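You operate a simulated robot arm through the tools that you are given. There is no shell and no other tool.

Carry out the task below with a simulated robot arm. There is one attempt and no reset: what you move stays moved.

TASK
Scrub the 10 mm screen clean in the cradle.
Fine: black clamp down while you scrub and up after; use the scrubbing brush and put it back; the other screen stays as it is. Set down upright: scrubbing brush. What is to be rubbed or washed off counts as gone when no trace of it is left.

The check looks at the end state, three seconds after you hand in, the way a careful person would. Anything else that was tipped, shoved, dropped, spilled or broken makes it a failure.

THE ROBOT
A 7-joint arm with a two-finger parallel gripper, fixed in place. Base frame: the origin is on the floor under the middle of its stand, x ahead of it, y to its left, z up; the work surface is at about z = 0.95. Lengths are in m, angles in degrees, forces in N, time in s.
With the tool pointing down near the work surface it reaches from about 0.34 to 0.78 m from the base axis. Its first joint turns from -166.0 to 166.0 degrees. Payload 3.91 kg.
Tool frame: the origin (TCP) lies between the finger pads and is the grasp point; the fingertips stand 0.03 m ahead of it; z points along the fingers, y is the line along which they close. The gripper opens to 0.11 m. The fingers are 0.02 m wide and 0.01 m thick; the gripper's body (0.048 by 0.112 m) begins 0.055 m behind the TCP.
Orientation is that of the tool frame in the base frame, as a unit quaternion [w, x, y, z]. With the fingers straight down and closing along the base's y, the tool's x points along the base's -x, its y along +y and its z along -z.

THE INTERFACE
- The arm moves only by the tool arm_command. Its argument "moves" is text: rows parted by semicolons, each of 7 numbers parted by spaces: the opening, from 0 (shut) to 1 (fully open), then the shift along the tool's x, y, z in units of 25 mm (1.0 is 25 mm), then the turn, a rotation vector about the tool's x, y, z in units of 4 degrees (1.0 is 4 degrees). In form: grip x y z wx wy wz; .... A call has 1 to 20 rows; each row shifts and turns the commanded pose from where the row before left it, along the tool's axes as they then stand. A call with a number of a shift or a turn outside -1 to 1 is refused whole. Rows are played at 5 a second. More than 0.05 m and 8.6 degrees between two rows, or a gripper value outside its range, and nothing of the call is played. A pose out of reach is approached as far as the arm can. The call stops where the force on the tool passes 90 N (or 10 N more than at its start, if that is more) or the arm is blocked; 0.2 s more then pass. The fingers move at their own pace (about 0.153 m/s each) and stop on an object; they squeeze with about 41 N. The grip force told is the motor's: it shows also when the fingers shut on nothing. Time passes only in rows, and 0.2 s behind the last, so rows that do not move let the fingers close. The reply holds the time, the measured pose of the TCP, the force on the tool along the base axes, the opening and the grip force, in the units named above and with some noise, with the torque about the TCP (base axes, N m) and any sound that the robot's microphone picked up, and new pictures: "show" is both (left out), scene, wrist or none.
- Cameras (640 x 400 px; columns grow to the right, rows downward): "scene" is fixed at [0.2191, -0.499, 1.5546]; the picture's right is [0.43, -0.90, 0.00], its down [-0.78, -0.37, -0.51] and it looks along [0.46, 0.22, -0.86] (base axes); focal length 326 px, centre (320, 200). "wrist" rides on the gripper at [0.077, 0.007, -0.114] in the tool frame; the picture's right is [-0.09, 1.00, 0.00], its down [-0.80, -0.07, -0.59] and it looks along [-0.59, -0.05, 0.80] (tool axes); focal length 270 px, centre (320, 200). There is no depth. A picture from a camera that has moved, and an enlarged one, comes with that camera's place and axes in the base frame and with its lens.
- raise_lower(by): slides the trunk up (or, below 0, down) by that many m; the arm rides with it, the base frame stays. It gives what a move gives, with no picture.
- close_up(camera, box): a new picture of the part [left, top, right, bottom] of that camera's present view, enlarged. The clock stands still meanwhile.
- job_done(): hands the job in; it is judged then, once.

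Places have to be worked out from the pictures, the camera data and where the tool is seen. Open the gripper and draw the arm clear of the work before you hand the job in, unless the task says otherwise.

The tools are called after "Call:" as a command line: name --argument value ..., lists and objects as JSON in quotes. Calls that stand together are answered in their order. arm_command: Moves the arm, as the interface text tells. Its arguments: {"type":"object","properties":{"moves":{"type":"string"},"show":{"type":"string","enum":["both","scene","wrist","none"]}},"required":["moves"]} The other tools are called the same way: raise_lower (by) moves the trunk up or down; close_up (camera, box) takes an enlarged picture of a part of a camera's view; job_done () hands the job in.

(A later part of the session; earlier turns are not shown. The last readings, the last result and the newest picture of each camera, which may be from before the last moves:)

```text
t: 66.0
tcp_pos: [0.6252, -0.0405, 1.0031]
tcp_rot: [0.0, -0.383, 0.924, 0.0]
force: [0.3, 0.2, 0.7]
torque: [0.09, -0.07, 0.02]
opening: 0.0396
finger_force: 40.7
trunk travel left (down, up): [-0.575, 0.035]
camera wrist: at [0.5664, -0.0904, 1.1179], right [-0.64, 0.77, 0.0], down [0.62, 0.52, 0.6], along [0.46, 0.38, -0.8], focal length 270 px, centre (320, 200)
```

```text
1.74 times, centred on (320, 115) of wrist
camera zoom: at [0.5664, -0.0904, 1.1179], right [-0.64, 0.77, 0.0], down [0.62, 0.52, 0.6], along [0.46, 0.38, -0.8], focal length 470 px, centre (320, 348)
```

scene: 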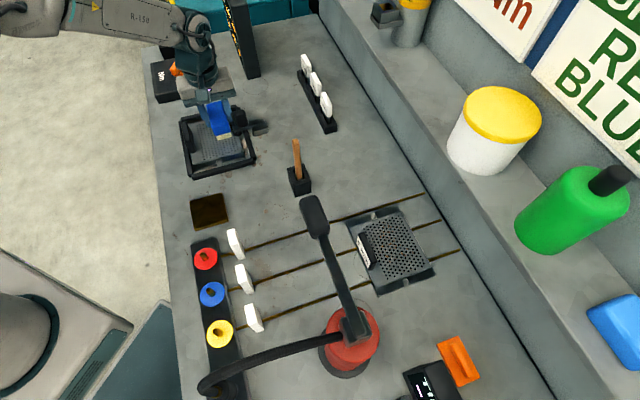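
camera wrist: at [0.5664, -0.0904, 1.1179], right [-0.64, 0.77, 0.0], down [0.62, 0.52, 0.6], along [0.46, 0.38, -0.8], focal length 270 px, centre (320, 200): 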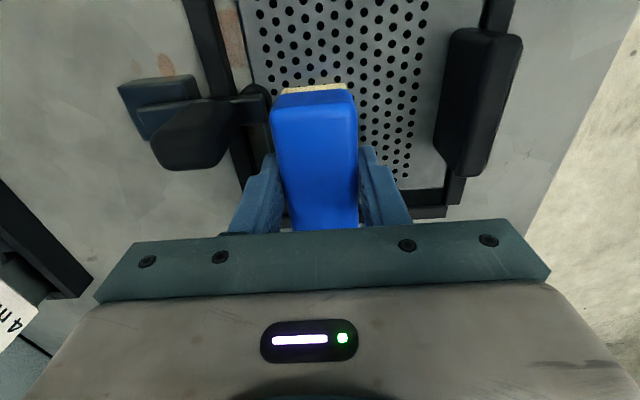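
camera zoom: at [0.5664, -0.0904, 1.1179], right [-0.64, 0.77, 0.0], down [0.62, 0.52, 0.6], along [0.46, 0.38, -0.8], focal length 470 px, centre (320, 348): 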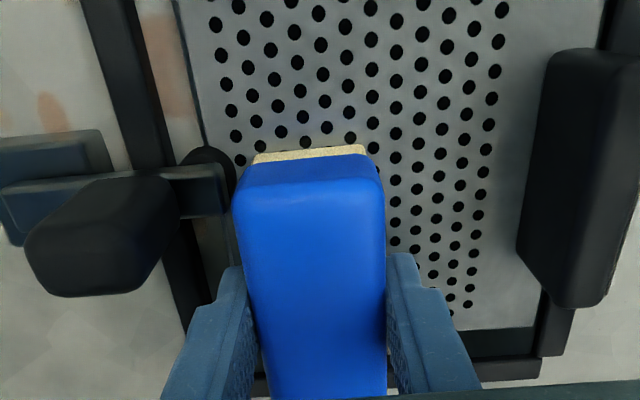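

No stains visible in the swept areas; contact has become light (the brush slid up slightly in the grip). I'll press 2.5 mm more, shift past the clamp pad at the far end and reach closer to the clamp-side edge there.

Call:
arm_command --moves "0 0 0 0.1 0 0 0; 0 -0.4 0 0 0 0 0; 0 0 -0.5 0 0 0 0; 0 0.05 0.4 0 0 0 0; 0 0 -0.4 0 0 0 0; 0 0.05 0.4 0 0 0 0; 0 0 -0.4 0 0 0 0; 0 0 0.4 0 0 0 0; 0 0 0 0 0 0 0" --show "both"

Call:
close_up --camera "wrist" --box '[160, 0, 480, 230]'

Call:
close_up --camera "scene" --box '[185, 90, 285, 170]'

```text
t: 68.0
tcp_pos: [0.6318, -0.0379, 1.0033]
tcp_rot: [0.004, -0.382, 0.924, 0.0]
force: [9.5, 0.2, 32.1]
torque: [0.26, -0.33, -0.16]
opening: 0.0396
finger_force: 41.0
trunk travel left (down, up): [-0.575, 0.035]
camera wrist: at [0.5729, -0.0887, 1.1171], right [-0.64, 0.77, 0.0], down [0.61, 0.51, 0.6], along [0.46, 0.38, -0.8], focal length 270 px, centre (320, 200)
```

scene: 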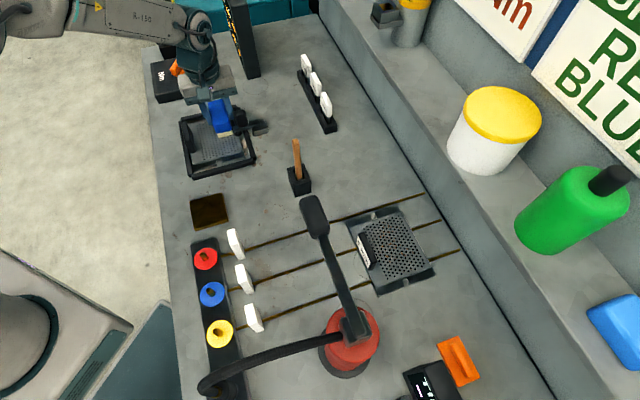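
wrist: 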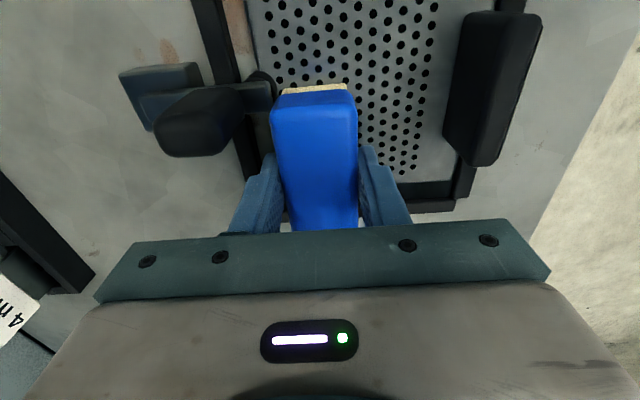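

```text
1.74 times, centred on (320, 115) of wrist
camera zoom: at [0.5729, -0.0887, 1.1171], right [-0.64, 0.77, 0.0], down [0.61, 0.51, 0.6], along [0.46, 0.38, -0.8], focal length 470 px, centre (320, 348)
```

zoom: 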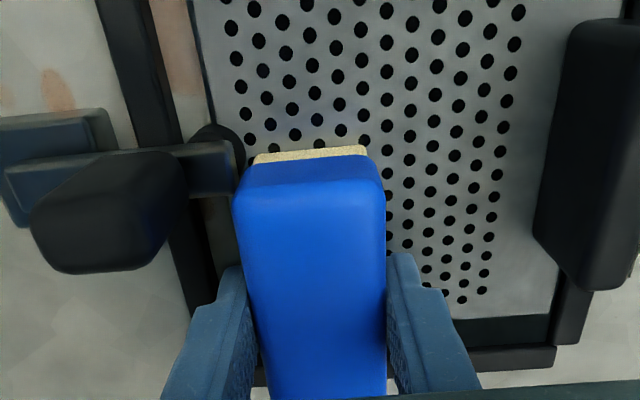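

```text
5.00 times, centred on (235, 130) of scene
camera zoom: at [0.2191, -0.499, 1.5546], right [0.43, -0.9, 0.0], down [-0.78, -0.37, -0.51], along [0.46, 0.22, -0.86], focal length 1629 px, centre (745, 550)
```

zoom: 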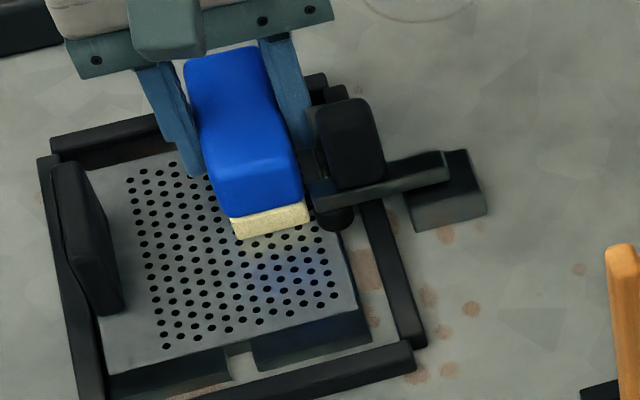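

I'll lift the brush and move it back to uncover the clamp side, to inspect what is left.

Call:
arm_command --moves "0 0 0.3 0 0 0 0; 0 0 0.2 -0.8 0 0 0; 0 0 0 -0.9 0 0 0; 0 0 0 -0.9 0 0 0; 0 0 0 -0.9 0 0 0; 0 0.8 0.8 0 0 0 0; 0 0.8 0.8 0 0 0 0; 0 0.8 0.8 0 0 0 0; 0 0.8 0.8 0 0 0 0; 0 0.8 0.8 0 0 0 0; 0 0 0 0 0 0 0" --show "both"

Call:
close_up --camera "scene" --box '[175, 100, 275, 180]'

Call:
close_up --camera "wrist" --box '[120, 0, 440, 230]'

```text
t: 70.4
tcp_pos: [0.4849, -0.0281, 1.0866]
tcp_rot: [0.001, -0.382, 0.924, 0.0]
force: [0.2, -0.4, -1.1]
torque: [0.01, 0.0, 0.01]
opening: 0.0395
finger_force: 40.5
trunk travel left (down, up): [-0.575, 0.035]
camera wrist: at [0.4255, -0.0787, 1.2011], right [-0.64, 0.77, 0.0], down [0.62, 0.52, 0.6], along [0.46, 0.38, -0.8], focal length 270 px, centre (320, 200)
```

scene: 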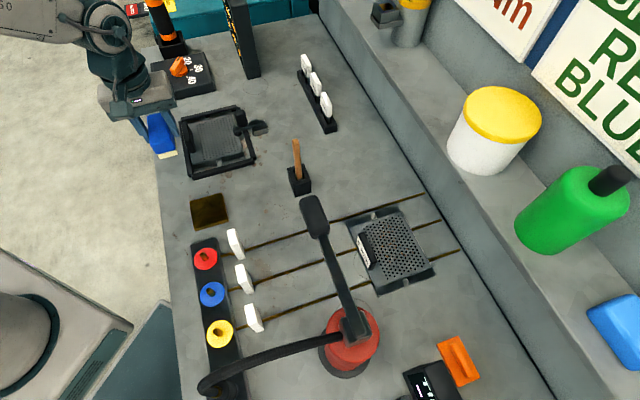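
wrist: 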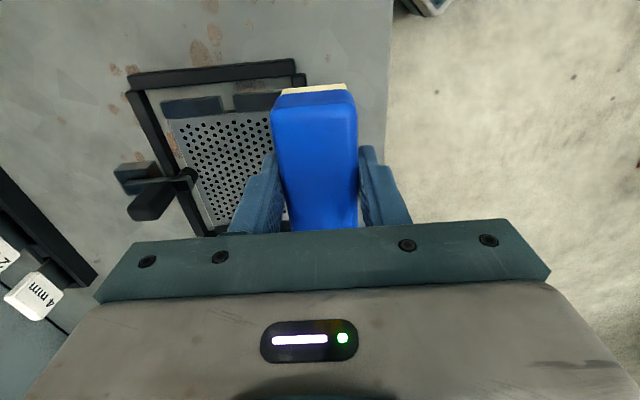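

```text
5.00 times, centred on (225, 140) of scene
camera zoom: at [0.2191, -0.499, 1.5546], right [0.43, -0.9, 0.0], down [-0.78, -0.37, -0.51], along [0.46, 0.22, -0.86], focal length 1629 px, centre (795, 500)
```

zoom: 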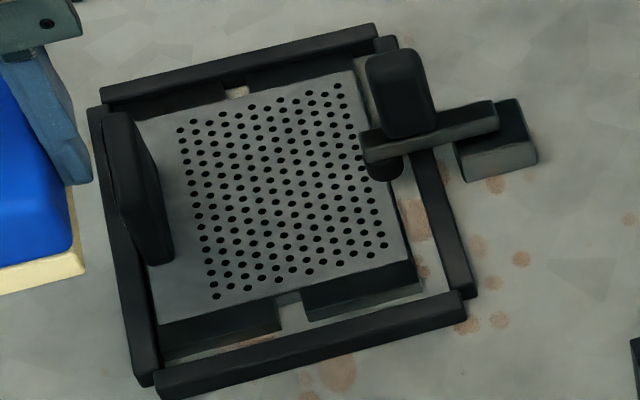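

```text
1.74 times, centred on (280, 115) of wrist
camera zoom: at [0.4255, -0.0787, 1.2011], right [-0.64, 0.77, 0.0], down [0.62, 0.52, 0.6], along [0.46, 0.38, -0.8], focal length 470 px, centre (390, 348)
```

zoom: 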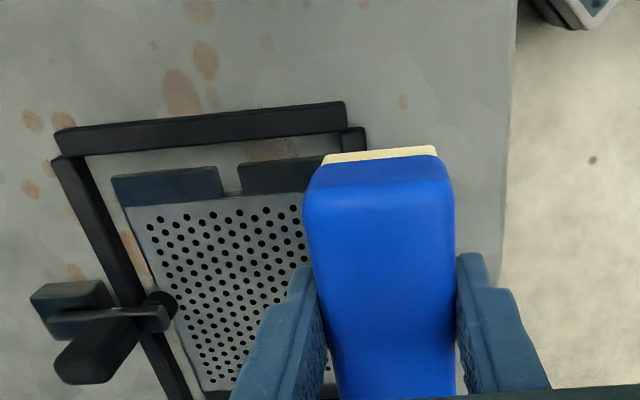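

It looks clean from here. I'll zoom in on the screen in tiles to look for faint remnants, especially around the clamp.

Call:
close_up --camera "scene" --box '[195, 110, 235, 140]'

Call:
close_up --camera "scene" --box '[225, 110, 265, 140]'

Call:
close_up --camera "scene" --box '[200, 135, 240, 165]'

Call:
close_up --camera "scene" --box '[225, 130, 265, 160]'

Call:
close_up --camera "wrist" --box '[165, 100, 275, 230]'

```text
13.33 times, centred on (215, 125) of scene
camera zoom: at [0.2191, -0.499, 1.5546], right [0.43, -0.9, 0.0], down [-0.78, -0.37, -0.51], along [0.46, 0.22, -0.86], focal length 4344 px, centre (1720, 1200)
```

zoom: 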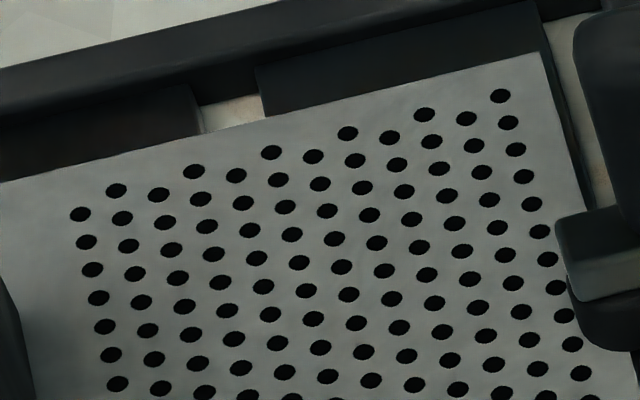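

```text
13.33 times, centred on (245, 125) of scene
camera zoom: at [0.2191, -0.499, 1.5546], right [0.43, -0.9, 0.0], down [-0.78, -0.37, -0.51], along [0.46, 0.22, -0.86], focal length 4344 px, centre (1320, 1200)
```

zoom: 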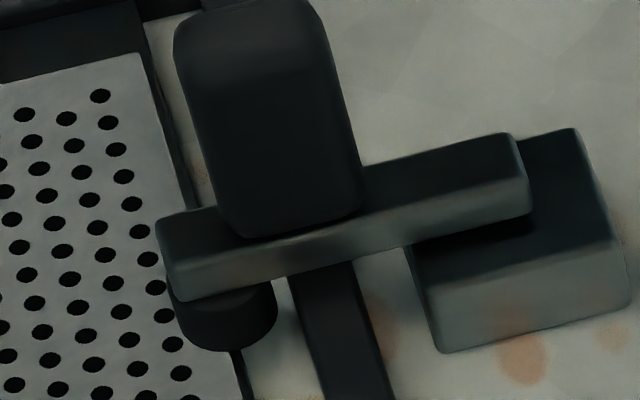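

```text
13.33 times, centred on (220, 150) of scene
camera zoom: at [0.2191, -0.499, 1.5546], right [0.43, -0.9, 0.0], down [-0.78, -0.37, -0.51], along [0.46, 0.22, -0.86], focal length 4344 px, centre (1653, 867)
```

zoom: 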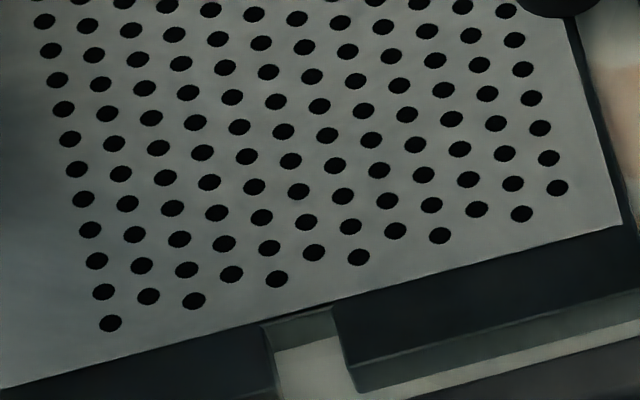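

```text
13.33 times, centred on (245, 145) of scene
camera zoom: at [0.2191, -0.499, 1.5546], right [0.43, -0.9, 0.0], down [-0.78, -0.37, -0.51], along [0.46, 0.22, -0.86], focal length 4344 px, centre (1320, 933)
```

zoom: 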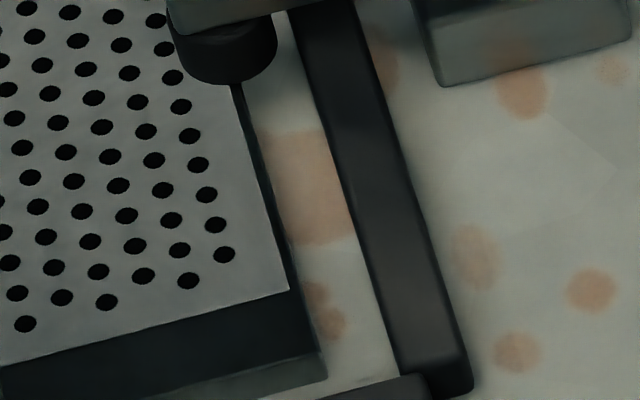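

```text
3.08 times, centred on (220, 165) of wrist
camera zoom: at [0.4255, -0.0787, 1.2011], right [-0.64, 0.77, 0.0], down [0.62, 0.52, 0.6], along [0.46, 0.38, -0.8], focal length 832 px, centre (628, 308)
```

zoom: 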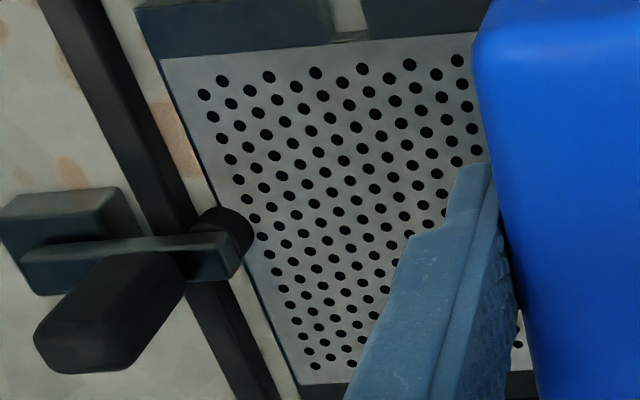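

All visible mesh is clean. I'll carry the brush back to its original spot and lower it there.

Call:
arm_command --moves "0 0.654 -0.958 0 0 0 0; 0 0.654 -0.958 0 0 0 0; 0 0.654 -0.958 0 0 0 0; 0 0.654 -0.958 0 0 0 0; 0 0.654 -0.958 0 0 0 0; 0 0.654 -0.958 0 0 0 0; 0 0 0 0 0 0 0" --show "none"

```text
t: 72.0
tcp_pos: [0.5147, -0.1999, 1.0878]
tcp_rot: [0.001, -0.383, 0.924, 0.001]
force: [-0.4, 0.1, -0.9]
torque: [0.0, 0.0, 0.01]
opening: 0.0395
finger_force: 40.8
trunk travel left (down, up): [-0.575, 0.035]
```

Just above home; I'll correct by 2 mm and lower.

Call:
arm_command --moves "0 -0.08 -0.04 0.82 0 0 0; 0 0 0 0.82 0 0 0; 0 0 0 0.82 0 0 0; 0 0 0 0.8 0 0 0; 0 0 0 0 0 0 0" --show "both"

Call:
close_up --camera "scene" --box '[225, 130, 305, 210]'

```text
t: 73.2
tcp_pos: [0.5154, -0.1991, 1.0052]
tcp_rot: [0.0, -0.382, 0.924, 0.001]
force: [0.8, 0.1, -0.9]
torque: [-0.03, -0.03, -0.01]
opening: 0.0394
finger_force: 41.5
trunk travel left (down, up): [-0.575, 0.035]
camera wrist: at [0.4562, -0.2488, 1.1206], right [-0.64, 0.77, 0.0], down [0.62, 0.52, 0.6], along [0.46, 0.38, -0.8], focal length 270 px, centre (320, 200)
```

scene: 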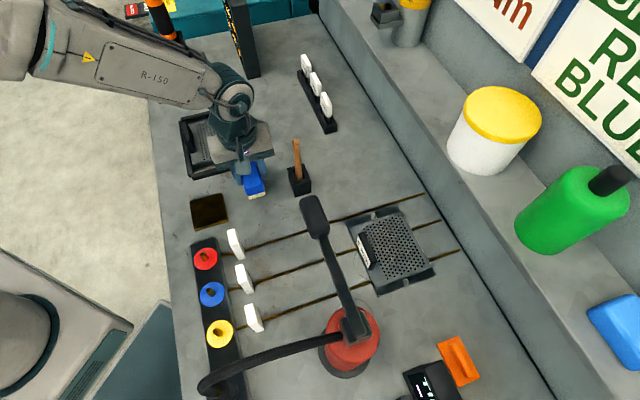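
wrist: 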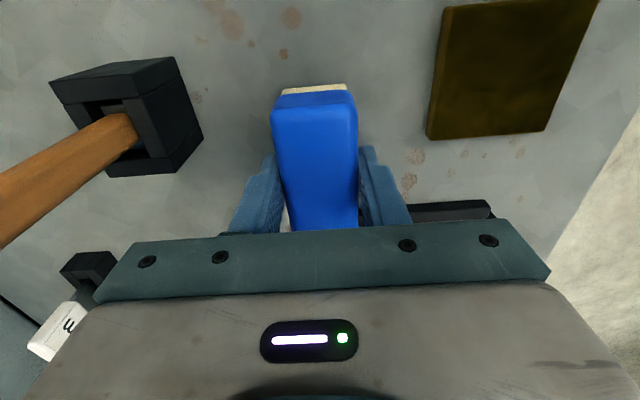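

```text
5.00 times, centred on (265, 170) of scene
camera zoom: at [0.2191, -0.499, 1.5546], right [0.43, -0.9, 0.0], down [-0.78, -0.37, -0.51], along [0.46, 0.22, -0.86], focal length 1629 px, centre (595, 350)
```

zoom: 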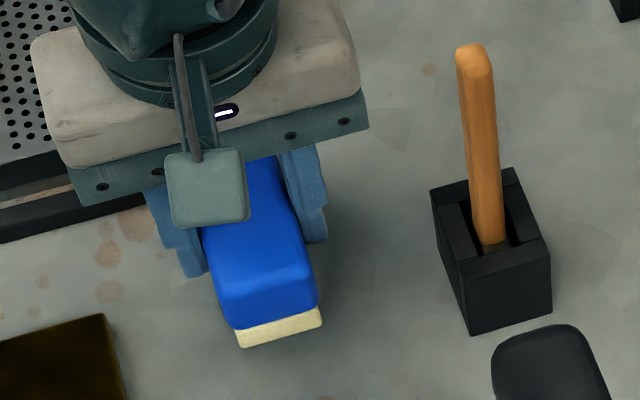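

About 1 cm above the bench. I'll creep down to contact.

Call:
arm_command --moves "0 -0.05 -0.04 0.2 0 0 0; 0 0 0 0.08 0 0 0; 0 0 0 0.06 0 0 0; 0 0 0 0.04 0 0 0; 0 0 0 0 0 0 0" --show "scene"

Call:
close_up --camera "scene" --box '[225, 130, 305, 210]'

```text
t: 74.4
tcp_pos: [0.5177, -0.1983, 0.9973]
tcp_rot: [0.001, -0.383, 0.924, 0.0]
force: [0.4, -0.2, -1.6]
torque: [-0.04, 0.0, -0.04]
opening: 0.0394
finger_force: 40.9
trunk travel left (down, up): [-0.575, 0.035]
```

scene: 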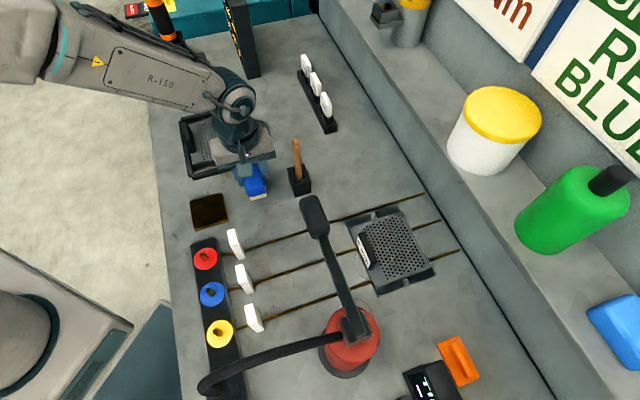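

```text
5.00 times, centred on (265, 170) of scene
camera zoom: at [0.2191, -0.499, 1.5546], right [0.43, -0.9, 0.0], down [-0.78, -0.37, -0.51], along [0.46, 0.22, -0.86], focal length 1629 px, centre (595, 350)
```

zoom: 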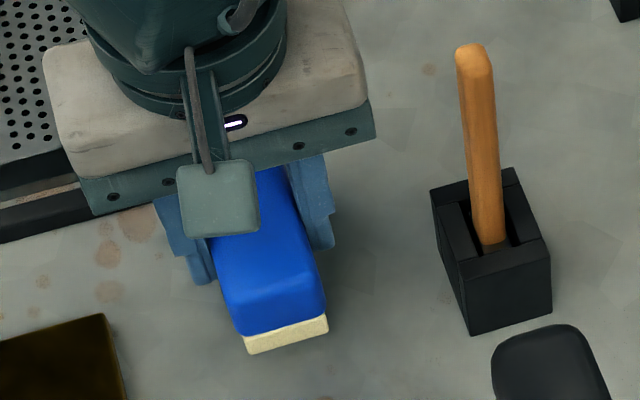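

Still a few mm up. I'll go on creeping until the bench is felt.

Call:
arm_command --moves "0 0.03 0 0.06 0 0 0; 0 0 0 0.05 0 0 0; 0 0 0 0.04 0 0 0; 0 0 0 0 0 0 0" --show "none"

```text
t: 75.4
tcp_pos: [0.5175, -0.1983, 0.9944]
tcp_rot: [0.003, -0.383, 0.924, -0.001]
force: [-0.7, -1.3, 18.4]
torque: [0.16, 0.16, -0.03]
opening: 0.0392
finger_force: 40.4
trunk travel left (down, up): [-0.575, 0.035]
```

Bench contact (18 N). I'll ease the pressure, open the fingers, and rise.

Call:
arm_command --moves "0 0 0 -0.06 0 0 0; 0.45 0 0 0 0 0 0; 0.55 0 0 0 0 0 0; 0.55 0 0 -0.3 0 0 0; 0.55 0 0 -0.9 0 0 0; 0.55 0 0 -0.9 0 0 0; 0.55 0 0 -0.9 0 0 0; 0.55 0 0 -0.9 0 0 0; 0.55 0 0 -0.9 0 0 0; 0.55 0 0 0 0 0 0" --show "both"

Call:
close_up --camera "scene" --box '[225, 130, 305, 210]'

Call:
close_up --camera "wrist" --box '[220, 0, 420, 200]'

```text
t: 77.6
tcp_pos: [0.519, -0.1974, 1.1121]
tcp_rot: [0.0, -0.382, 0.924, 0.001]
force: [-0.1, 0.2, -0.4]
torque: [0.01, -0.02, -0.01]
opening: 0.0606
finger_force: 0.0
trunk travel left (down, up): [-0.575, 0.035]
camera wrist: at [0.4603, -0.2493, 1.2267], right [-0.64, 0.77, 0.0], down [0.62, 0.52, 0.6], along [0.46, 0.38, -0.8], focal length 270 px, centre (320, 200)
```

scene: 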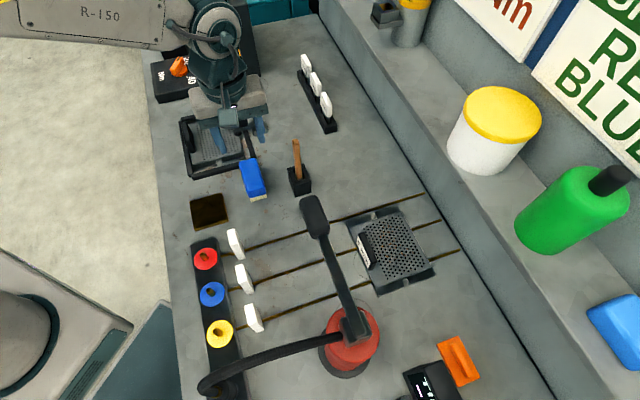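
wrist: 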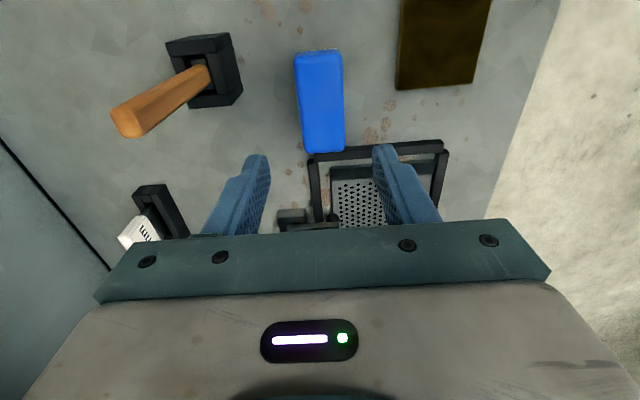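

```text
5.00 times, centred on (265, 170) of scene
camera zoom: at [0.2191, -0.499, 1.5546], right [0.43, -0.9, 0.0], down [-0.78, -0.37, -0.51], along [0.46, 0.22, -0.86], focal length 1629 px, centre (595, 350)
```

zoom: 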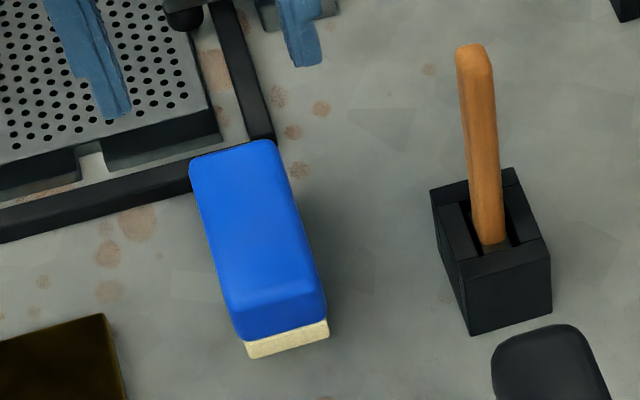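

```text
2.00 times, centred on (320, 100) of wrist
camera zoom: at [0.4603, -0.2493, 1.2267], right [-0.64, 0.77, 0.0], down [0.62, 0.52, 0.6], along [0.46, 0.38, -0.8], focal length 541 px, centre (320, 400)
```

zoom: 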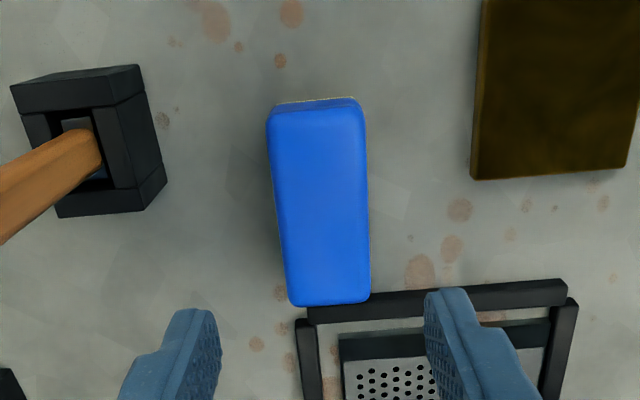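

The brush stands back at its place, upright. Now the clamp: I'll close the fingers and go to the cradle side of the clamp handle to swing it back up.

Call:
arm_command --moves "0 -0.99 0.19 0 0 0 0; 0 -0.99 0.19 0 0 0 0; 0 -0.99 0.19 0 0 0 0; 0 -0.99 0.19 0 0 0 0; 0 -0.99 0.19 0 0 0 0; 0 -0.99 0.19 0 0 0 0; 0 0 0 0 0 0 0; 0 0 0 0.9 0 0 0; 0 0 0 0.9 0 0 0; 0 0 0 0.9 0 0 0; 0 0 0 0.8 0 0 0; 0 0 0 0 0 0 0" --show "both"

Call:
close_up --camera "wrist" --box '[160, 40, 420, 230]'

Call:
close_up --camera "scene" --box '[185, 80, 285, 160]'

```text
t: 80.2
tcp_pos: [0.6011, -0.072, 1.0265]
tcp_rot: [0.001, -0.382, 0.924, 0.0]
force: [0.1, -0.1, 0.1]
torque: [0.0, -0.03, 0.02]
opening: 0.0
finger_force: 37.6
trunk travel left (down, up): [-0.575, 0.035]
camera wrist: at [0.543, -0.1234, 1.1413], right [-0.64, 0.77, 0.0], down [0.62, 0.52, 0.6], along [0.46, 0.38, -0.8], focal length 270 px, centre (320, 200)
```

scene: 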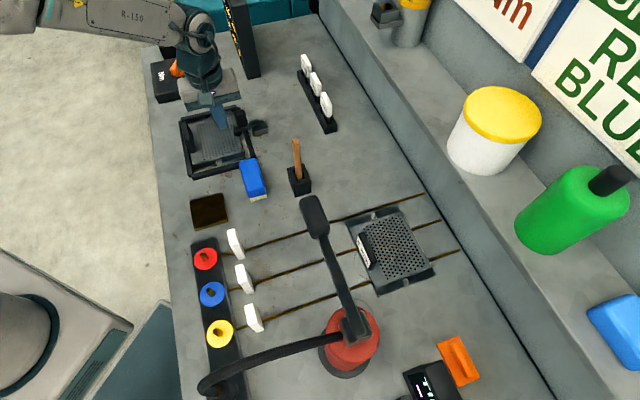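
wrist: 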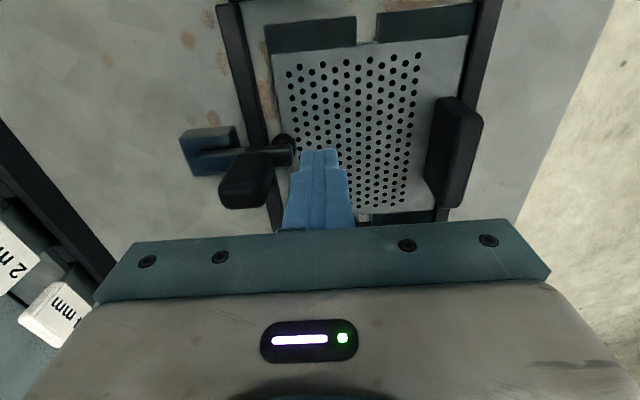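

```text
2.11 times, centred on (290, 135) of wrist
camera zoom: at [0.543, -0.1234, 1.1413], right [-0.64, 0.77, 0.0], down [0.62, 0.52, 0.6], along [0.46, 0.38, -0.8], focal length 569 px, centre (383, 337)
```

zoom: 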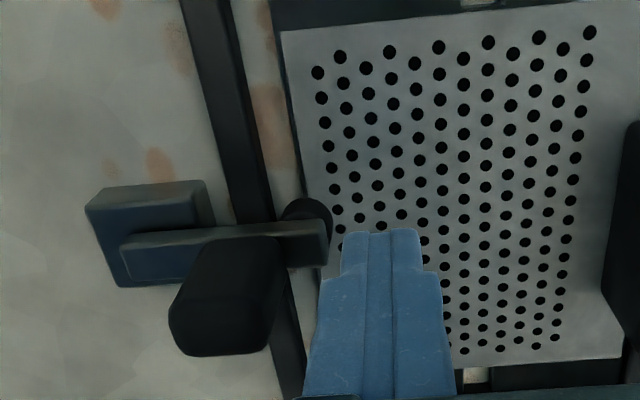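

```text
5.00 times, centred on (235, 120) of scene
camera zoom: at [0.2191, -0.499, 1.5546], right [0.43, -0.9, 0.0], down [-0.78, -0.37, -0.51], along [0.46, 0.22, -0.86], focal length 1629 px, centre (745, 600)
```

zoom: 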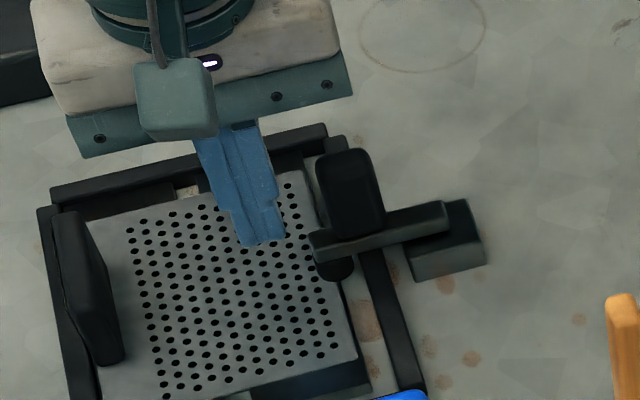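

Fingers are 2 cm from the clamp handle's inner face, above the clamp arm. I'll move to contact and then push along an up-and-outward arc.

Call:
arm_command --moves "0 0 -0.6 0 0 0 0; 0 0 -0.3 -0.1 0 0 0; 0 0 -0.3 -0.25 0 0 0; 0 0 -0.25 -0.3 0 0 0; 0 0 -0.2 -0.2 0 0 0; 0 0 0 0 0 0 0" --show "both"

Call:
close_up --camera "scene" --box '[185, 80, 285, 160]'

```text
t: 81.6
tcp_pos: [0.6295, -0.0996, 1.0494]
tcp_rot: [0.002, -0.383, 0.924, 0.0]
force: [-8.0, 6.3, 14.3]
torque: [0.09, 0.11, 0.01]
opening: 0.0
finger_force: 37.7
trunk travel left (down, up): [-0.575, 0.035]
camera wrist: at [0.5711, -0.1509, 1.1644], right [-0.64, 0.77, 0.0], down [0.61, 0.52, 0.6], along [0.46, 0.38, -0.8], focal length 270 px, centre (320, 200)
```

scene: 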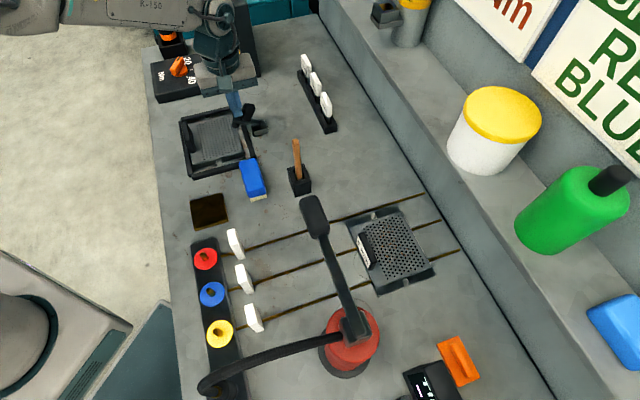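
wrist: 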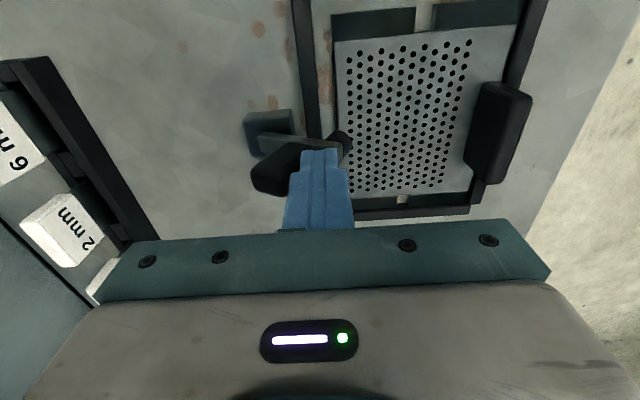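

```text
5.00 times, centred on (235, 120) of scene
camera zoom: at [0.2191, -0.499, 1.5546], right [0.43, -0.9, 0.0], down [-0.78, -0.37, -0.51], along [0.46, 0.22, -0.86], focal length 1629 px, centre (745, 600)
```

zoom: 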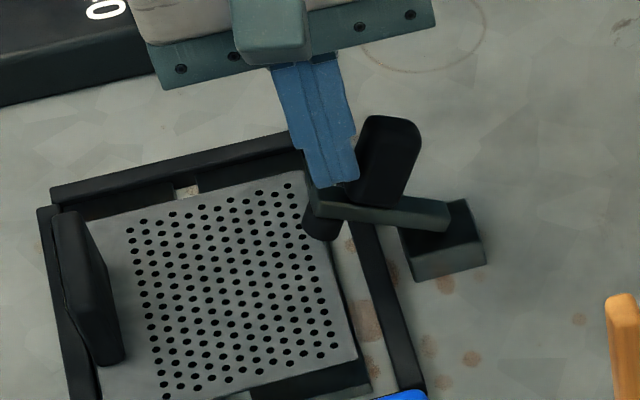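

It turned about 25–30°. I'll raise the fingers to catch the upper part of the handle (better leverage) and push further outward.

Call:
arm_command --moves "0 0 0 -0.35 0 0 0; 0 0 -0.1 -0.3 0 0 0; 0 0 -0.35 -0.1 0 0 0; 0 0 -0.35 0 0 0 0; 0 0 -0.35 0 0 0 0; 0 0 0 0 0 0 0" --show "both"

Call:
close_up --camera "scene" --box '[195, 70, 305, 160]'

```text
t: 83.0
tcp_pos: [0.6516, -0.1222, 1.0694]
tcp_rot: [0.002, -0.382, 0.924, -0.001]
force: [1.4, 1.7, 16.7]
torque: [-0.12, -0.12, -0.01]
opening: 0.0
finger_force: 37.3
trunk travel left (down, up): [-0.575, 0.035]
camera wrist: at [0.5914, -0.1726, 1.1837], right [-0.64, 0.77, 0.0], down [0.61, 0.52, 0.6], along [0.46, 0.38, -0.8], focal length 270 px, centre (320, 200)
```

scene: 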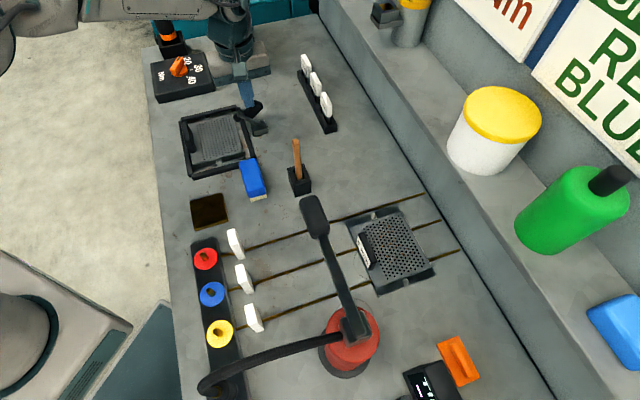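
wrist: 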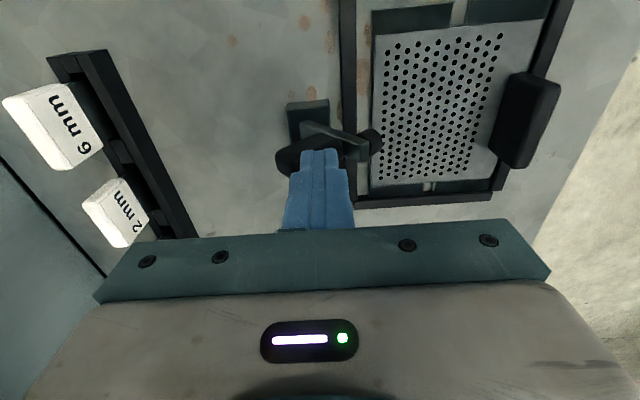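

```text
4.44 times, centred on (250, 115) of scene
camera zoom: at [0.2191, -0.499, 1.5546], right [0.43, -0.9, 0.0], down [-0.78, -0.37, -0.51], along [0.46, 0.22, -0.86], focal length 1448 px, centre (631, 578)
```

zoom: 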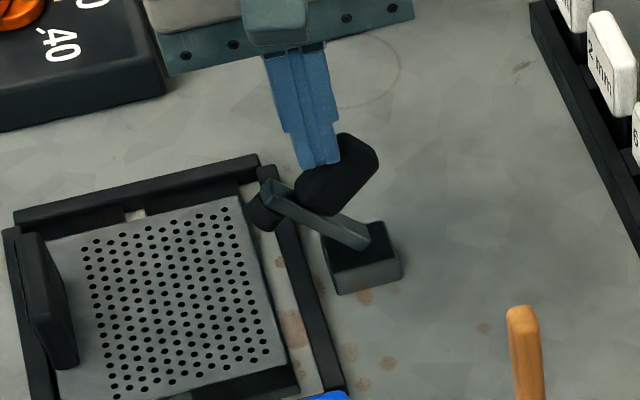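

The clamp is about 45° up. I'll retract, come around to the cradle side of the arm's end, and push it the rest of the way.

Call:
arm_command --moves "0 0 0 -0.7 0 0 0; 0 0 1 0 0 0 0; 0 0 1 0 0 0 0; 0 0 1 0 0 0 0; 0 0 0 1 0 0 0; 0 0 0 1 0 0 0; 0 0 0 0 0 0 0" --show "both"

Call:
close_up --camera "scene" --box '[195, 70, 305, 160]'

Call:
close_up --camera "wrist" --box '[160, 20, 420, 230]'

```text
t: 84.6
tcp_pos: [0.602, -0.0684, 1.0341]
tcp_rot: [0.001, -0.382, 0.924, 0.0]
force: [-1.0, 1.3, 0.7]
torque: [0.02, 0.02, 0.01]
opening: 0.0001
finger_force: 37.2
trunk travel left (down, up): [-0.575, 0.035]
camera wrist: at [0.5423, -0.1189, 1.1482], right [-0.64, 0.77, 0.0], down [0.62, 0.52, 0.6], along [0.46, 0.38, -0.8], focal length 270 px, centre (320, 200)
```

scene: 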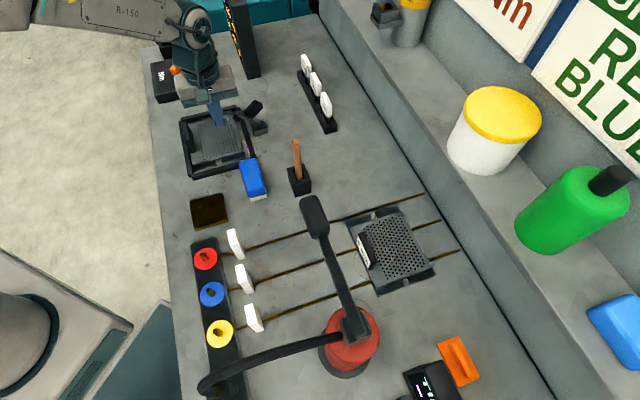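
wrist: 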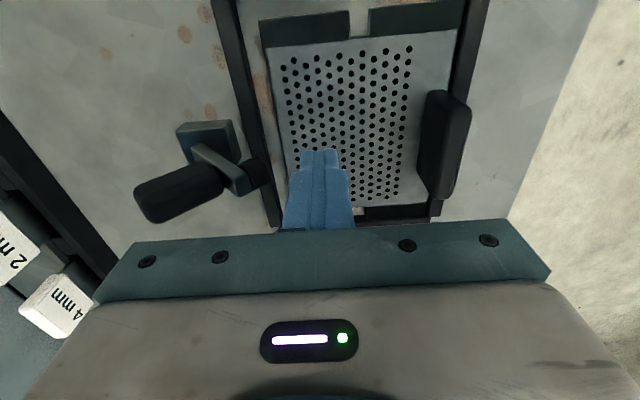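

```text
4.44 times, centred on (250, 115) of scene
camera zoom: at [0.2191, -0.499, 1.5546], right [0.43, -0.9, 0.0], down [-0.78, -0.37, -0.51], along [0.46, 0.22, -0.86], focal length 1448 px, centre (631, 578)
```

zoom: 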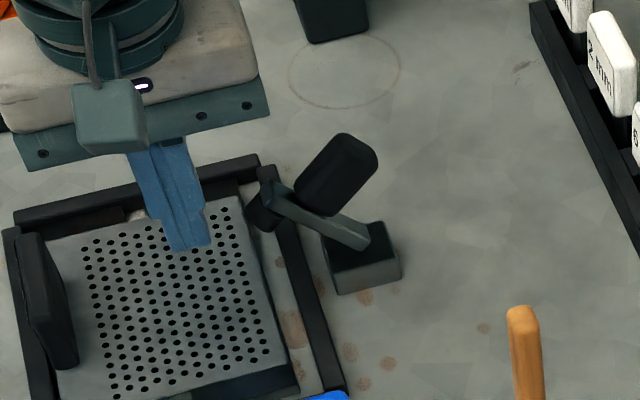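

```text
1.90 times, centred on (290, 125) of wrist
camera zoom: at [0.5423, -0.1189, 1.1482], right [-0.64, 0.77, 0.0], down [0.62, 0.52, 0.6], along [0.46, 0.38, -0.8], focal length 515 px, centre (377, 343)
```

zoom: 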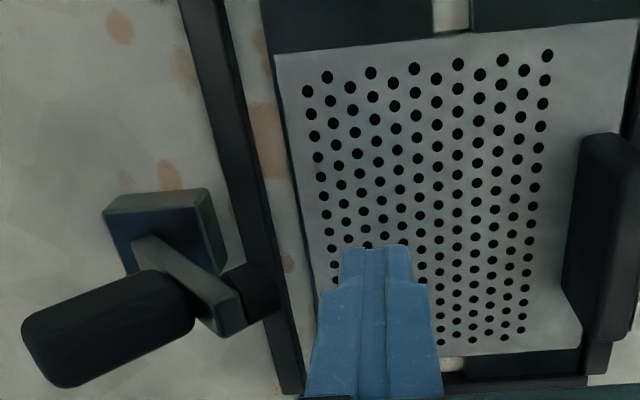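

The area formerly under the pad is clean as well. Now I'll push the arm's end outward to bring the clamp fully up.

Call:
arm_command --moves "0 0.1 -0.5 0 0 0 0; 0 0.06 -0.4 0 0 0 0; 0 0 -0.4 -0.05 0 0 0; 0 0 -0.4 -0.05 0 0 0; 0 0 -0.3 -0.05 0 0 0; 0 0 0 0 0 0 0" --show "both"

Call:
close_up --camera "scene" --box '[195, 70, 305, 160]'

```text
t: 86.0
tcp_pos: [0.6323, -0.1085, 1.0365]
tcp_rot: [0.001, -0.383, 0.924, 0.001]
force: [-0.1, 0.7, -0.7]
torque: [-0.01, -0.01, 0.03]
opening: 0.0
finger_force: 37.9
trunk travel left (down, up): [-0.575, 0.035]
camera wrist: at [0.5742, -0.159, 1.1512], right [-0.64, 0.77, 0.0], down [0.62, 0.52, 0.6], along [0.46, 0.38, -0.8], focal length 270 px, centre (320, 200)
```

scene: 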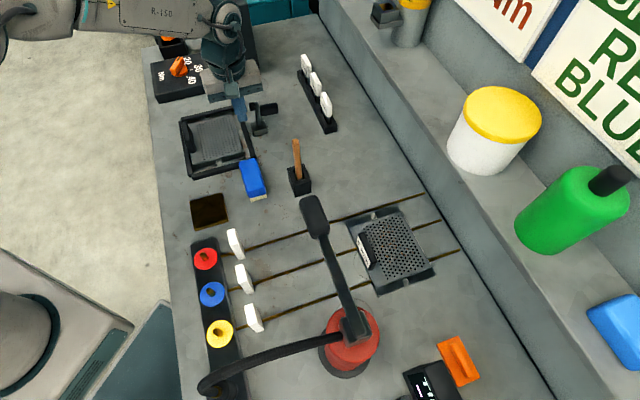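
wrist: 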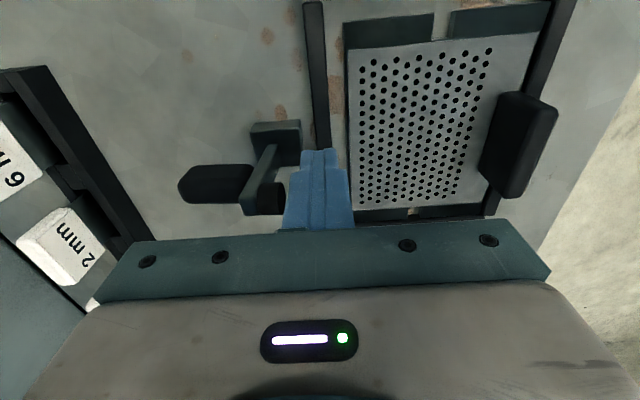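

```text
4.44 times, centred on (250, 115) of scene
camera zoom: at [0.2191, -0.499, 1.5546], right [0.43, -0.9, 0.0], down [-0.78, -0.37, -0.51], along [0.46, 0.22, -0.86], focal length 1448 px, centre (631, 578)
```

zoom: 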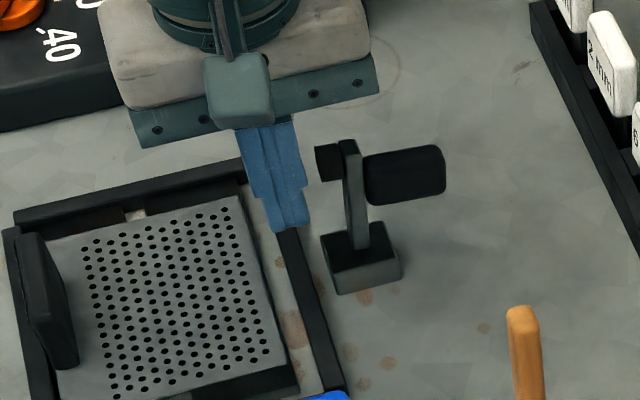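

The clamp is fully up again, as at the start. I'll retract upward and inspect the whole screen for any remaining traces.

Call:
arm_command --moves "0 0 0.6 0 0 0 0; 0 0 0.2 -0.9 0 0 0; 0 0 0.4 -0.9 0 0 0; 0 0.4 0.6 -0.9 0 0 0; 0 0.8 0.6 -0.9 0 0 0; 0 0.8 0.4 -0.5 0 0 0; 0 0 0 0 0 0 0" --show "both"

Call:
close_up --camera "wrist" --box '[200, 0, 420, 160]'

Call:
close_up --camera "scene" --box '[175, 100, 275, 180]'

```text
t: 87.6
tcp_pos: [0.5489, -0.0903, 1.1381]
tcp_rot: [0.001, -0.383, 0.924, 0.0]
force: [-0.2, 0.7, -0.2]
torque: [-0.04, -0.01, -0.03]
opening: 0.0
finger_force: 37.8
trunk travel left (down, up): [-0.575, 0.035]
camera wrist: at [0.4895, -0.1408, 1.2539], right [-0.64, 0.77, 0.0], down [0.62, 0.52, 0.6], along [0.46, 0.38, -0.8], focal length 270 px, centre (320, 200)
```

scene: 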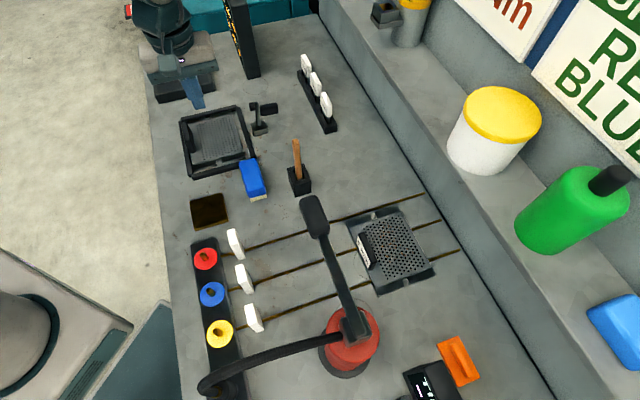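
wrist: 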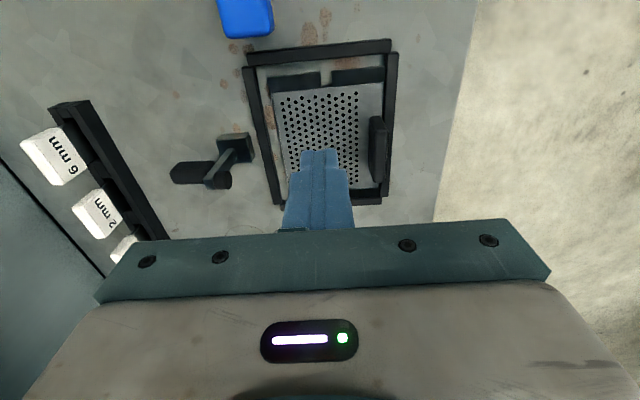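

```text
2.50 times, centred on (310, 80) of wrist
camera zoom: at [0.4895, -0.1408, 1.2539], right [-0.64, 0.77, 0.0], down [0.62, 0.52, 0.6], along [0.46, 0.38, -0.8], focal length 676 px, centre (345, 500)
```

zoom: 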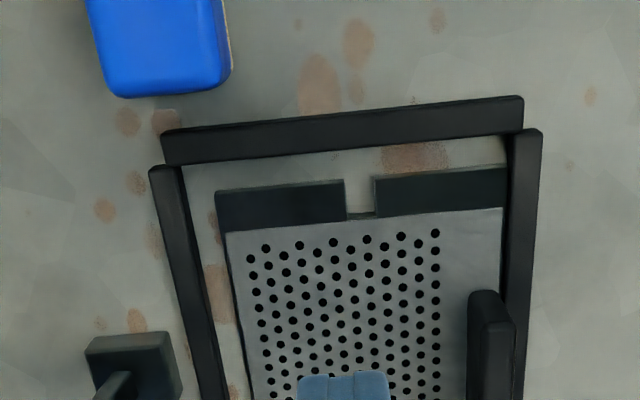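

```text
5.00 times, centred on (225, 140) of scene
camera zoom: at [0.2191, -0.499, 1.5546], right [0.43, -0.9, 0.0], down [-0.78, -0.37, -0.51], along [0.46, 0.22, -0.86], focal length 1629 px, centre (795, 500)
```

zoom: 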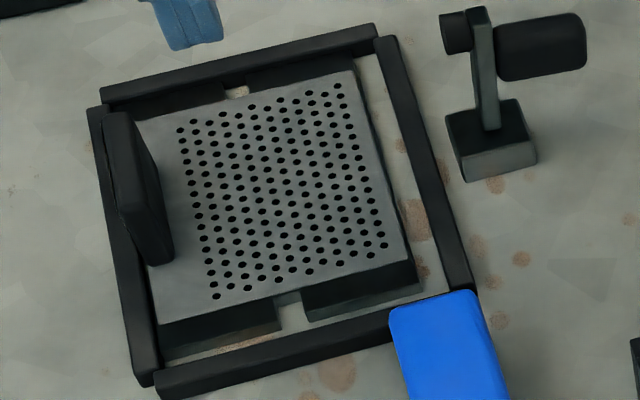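

Everything looks clean; I'll do a final high-zoom check of all four quarters and of the clamp and brush.

Call:
close_up --camera "scene" --box '[195, 108, 225, 130]'

Call:
close_up --camera "scene" --box '[218, 112, 252, 136]'

Call:
close_up --camera "scene" --box '[198, 128, 228, 150]'

Call:
close_up --camera "scene" --box '[218, 132, 256, 160]'

Call:
close_up --camera "scene" --box '[195, 142, 235, 170]'

Call:
close_up --camera "scene" --box '[225, 90, 305, 210]'

```text
16.00 times, centred on (210, 119) of scene
camera zoom: at [0.2191, -0.499, 1.5546], right [0.43, -0.9, 0.0], down [-0.78, -0.37, -0.51], along [0.46, 0.22, -0.86], focal length 5213 px, centre (2080, 1496)
```

zoom: 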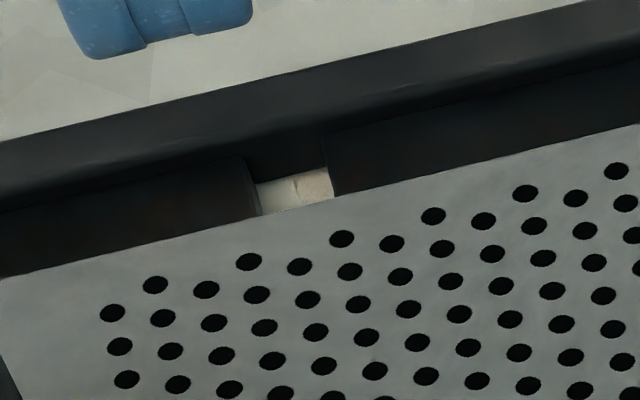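

```text
16.00 times, centred on (235, 124) of scene
camera zoom: at [0.2191, -0.499, 1.5546], right [0.43, -0.9, 0.0], down [-0.78, -0.37, -0.51], along [0.46, 0.22, -0.86], focal length 5213 px, centre (1680, 1416)
```

zoom: 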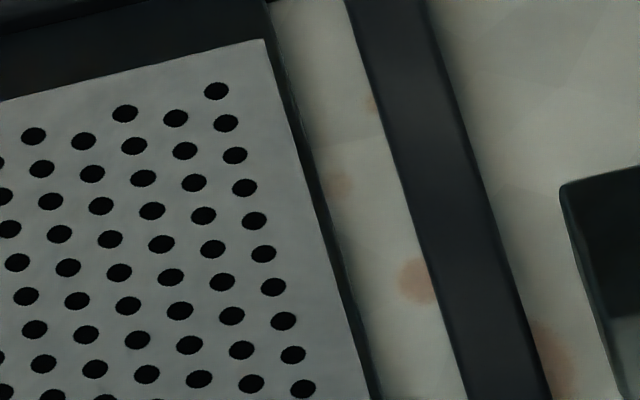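

```text
16.00 times, centred on (213, 139) of scene
camera zoom: at [0.2191, -0.499, 1.5546], right [0.43, -0.9, 0.0], down [-0.78, -0.37, -0.51], along [0.46, 0.22, -0.86], focal length 5213 px, centre (2032, 1176)
```

zoom: 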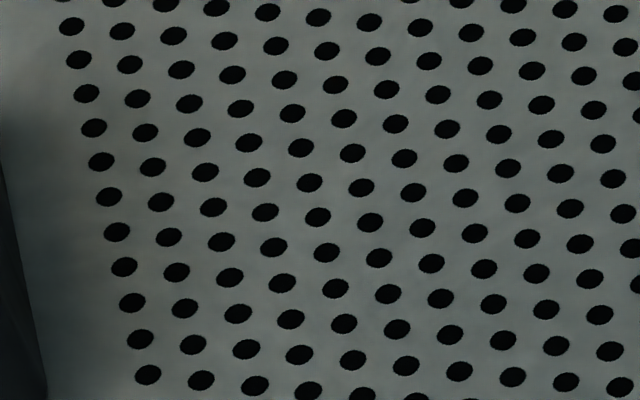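

```text
14.29 times, centred on (237, 146) of scene
camera zoom: at [0.2191, -0.499, 1.5546], right [0.43, -0.9, 0.0], down [-0.78, -0.37, -0.51], along [0.46, 0.22, -0.86], focal length 4655 px, centre (1506, 971)
```

zoom: 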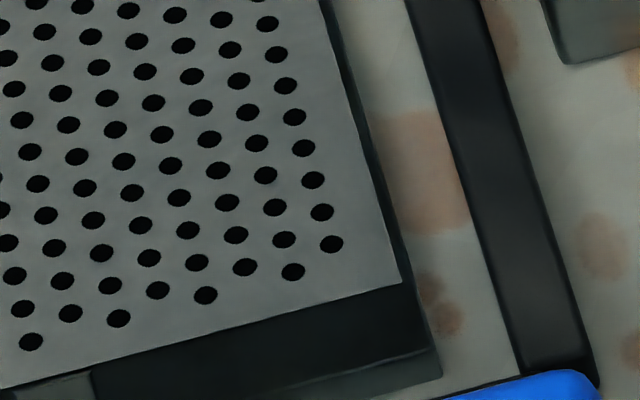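

```text
14.29 times, centred on (215, 156) of scene
camera zoom: at [0.2191, -0.499, 1.5546], right [0.43, -0.9, 0.0], down [-0.78, -0.37, -0.51], along [0.46, 0.22, -0.86], focal length 4655 px, centre (1820, 829)
```

zoom: 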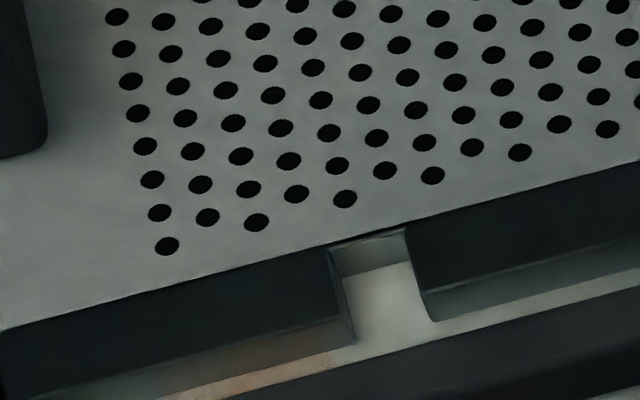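

```text
3.33 times, centred on (265, 150) of scene
camera zoom: at [0.2191, -0.499, 1.5546], right [0.43, -0.9, 0.0], down [-0.78, -0.37, -0.51], along [0.46, 0.22, -0.86], focal length 1086 px, centre (503, 367)
```

zoom: 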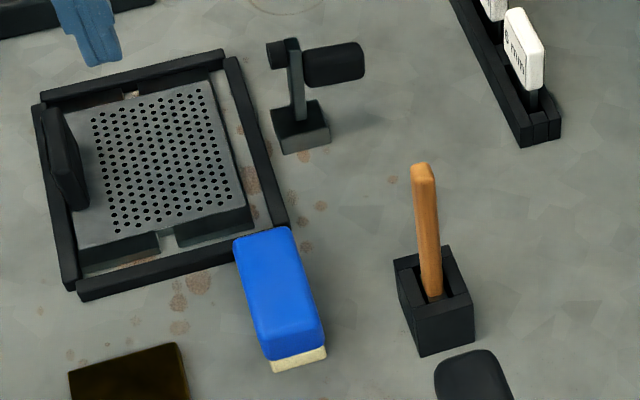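

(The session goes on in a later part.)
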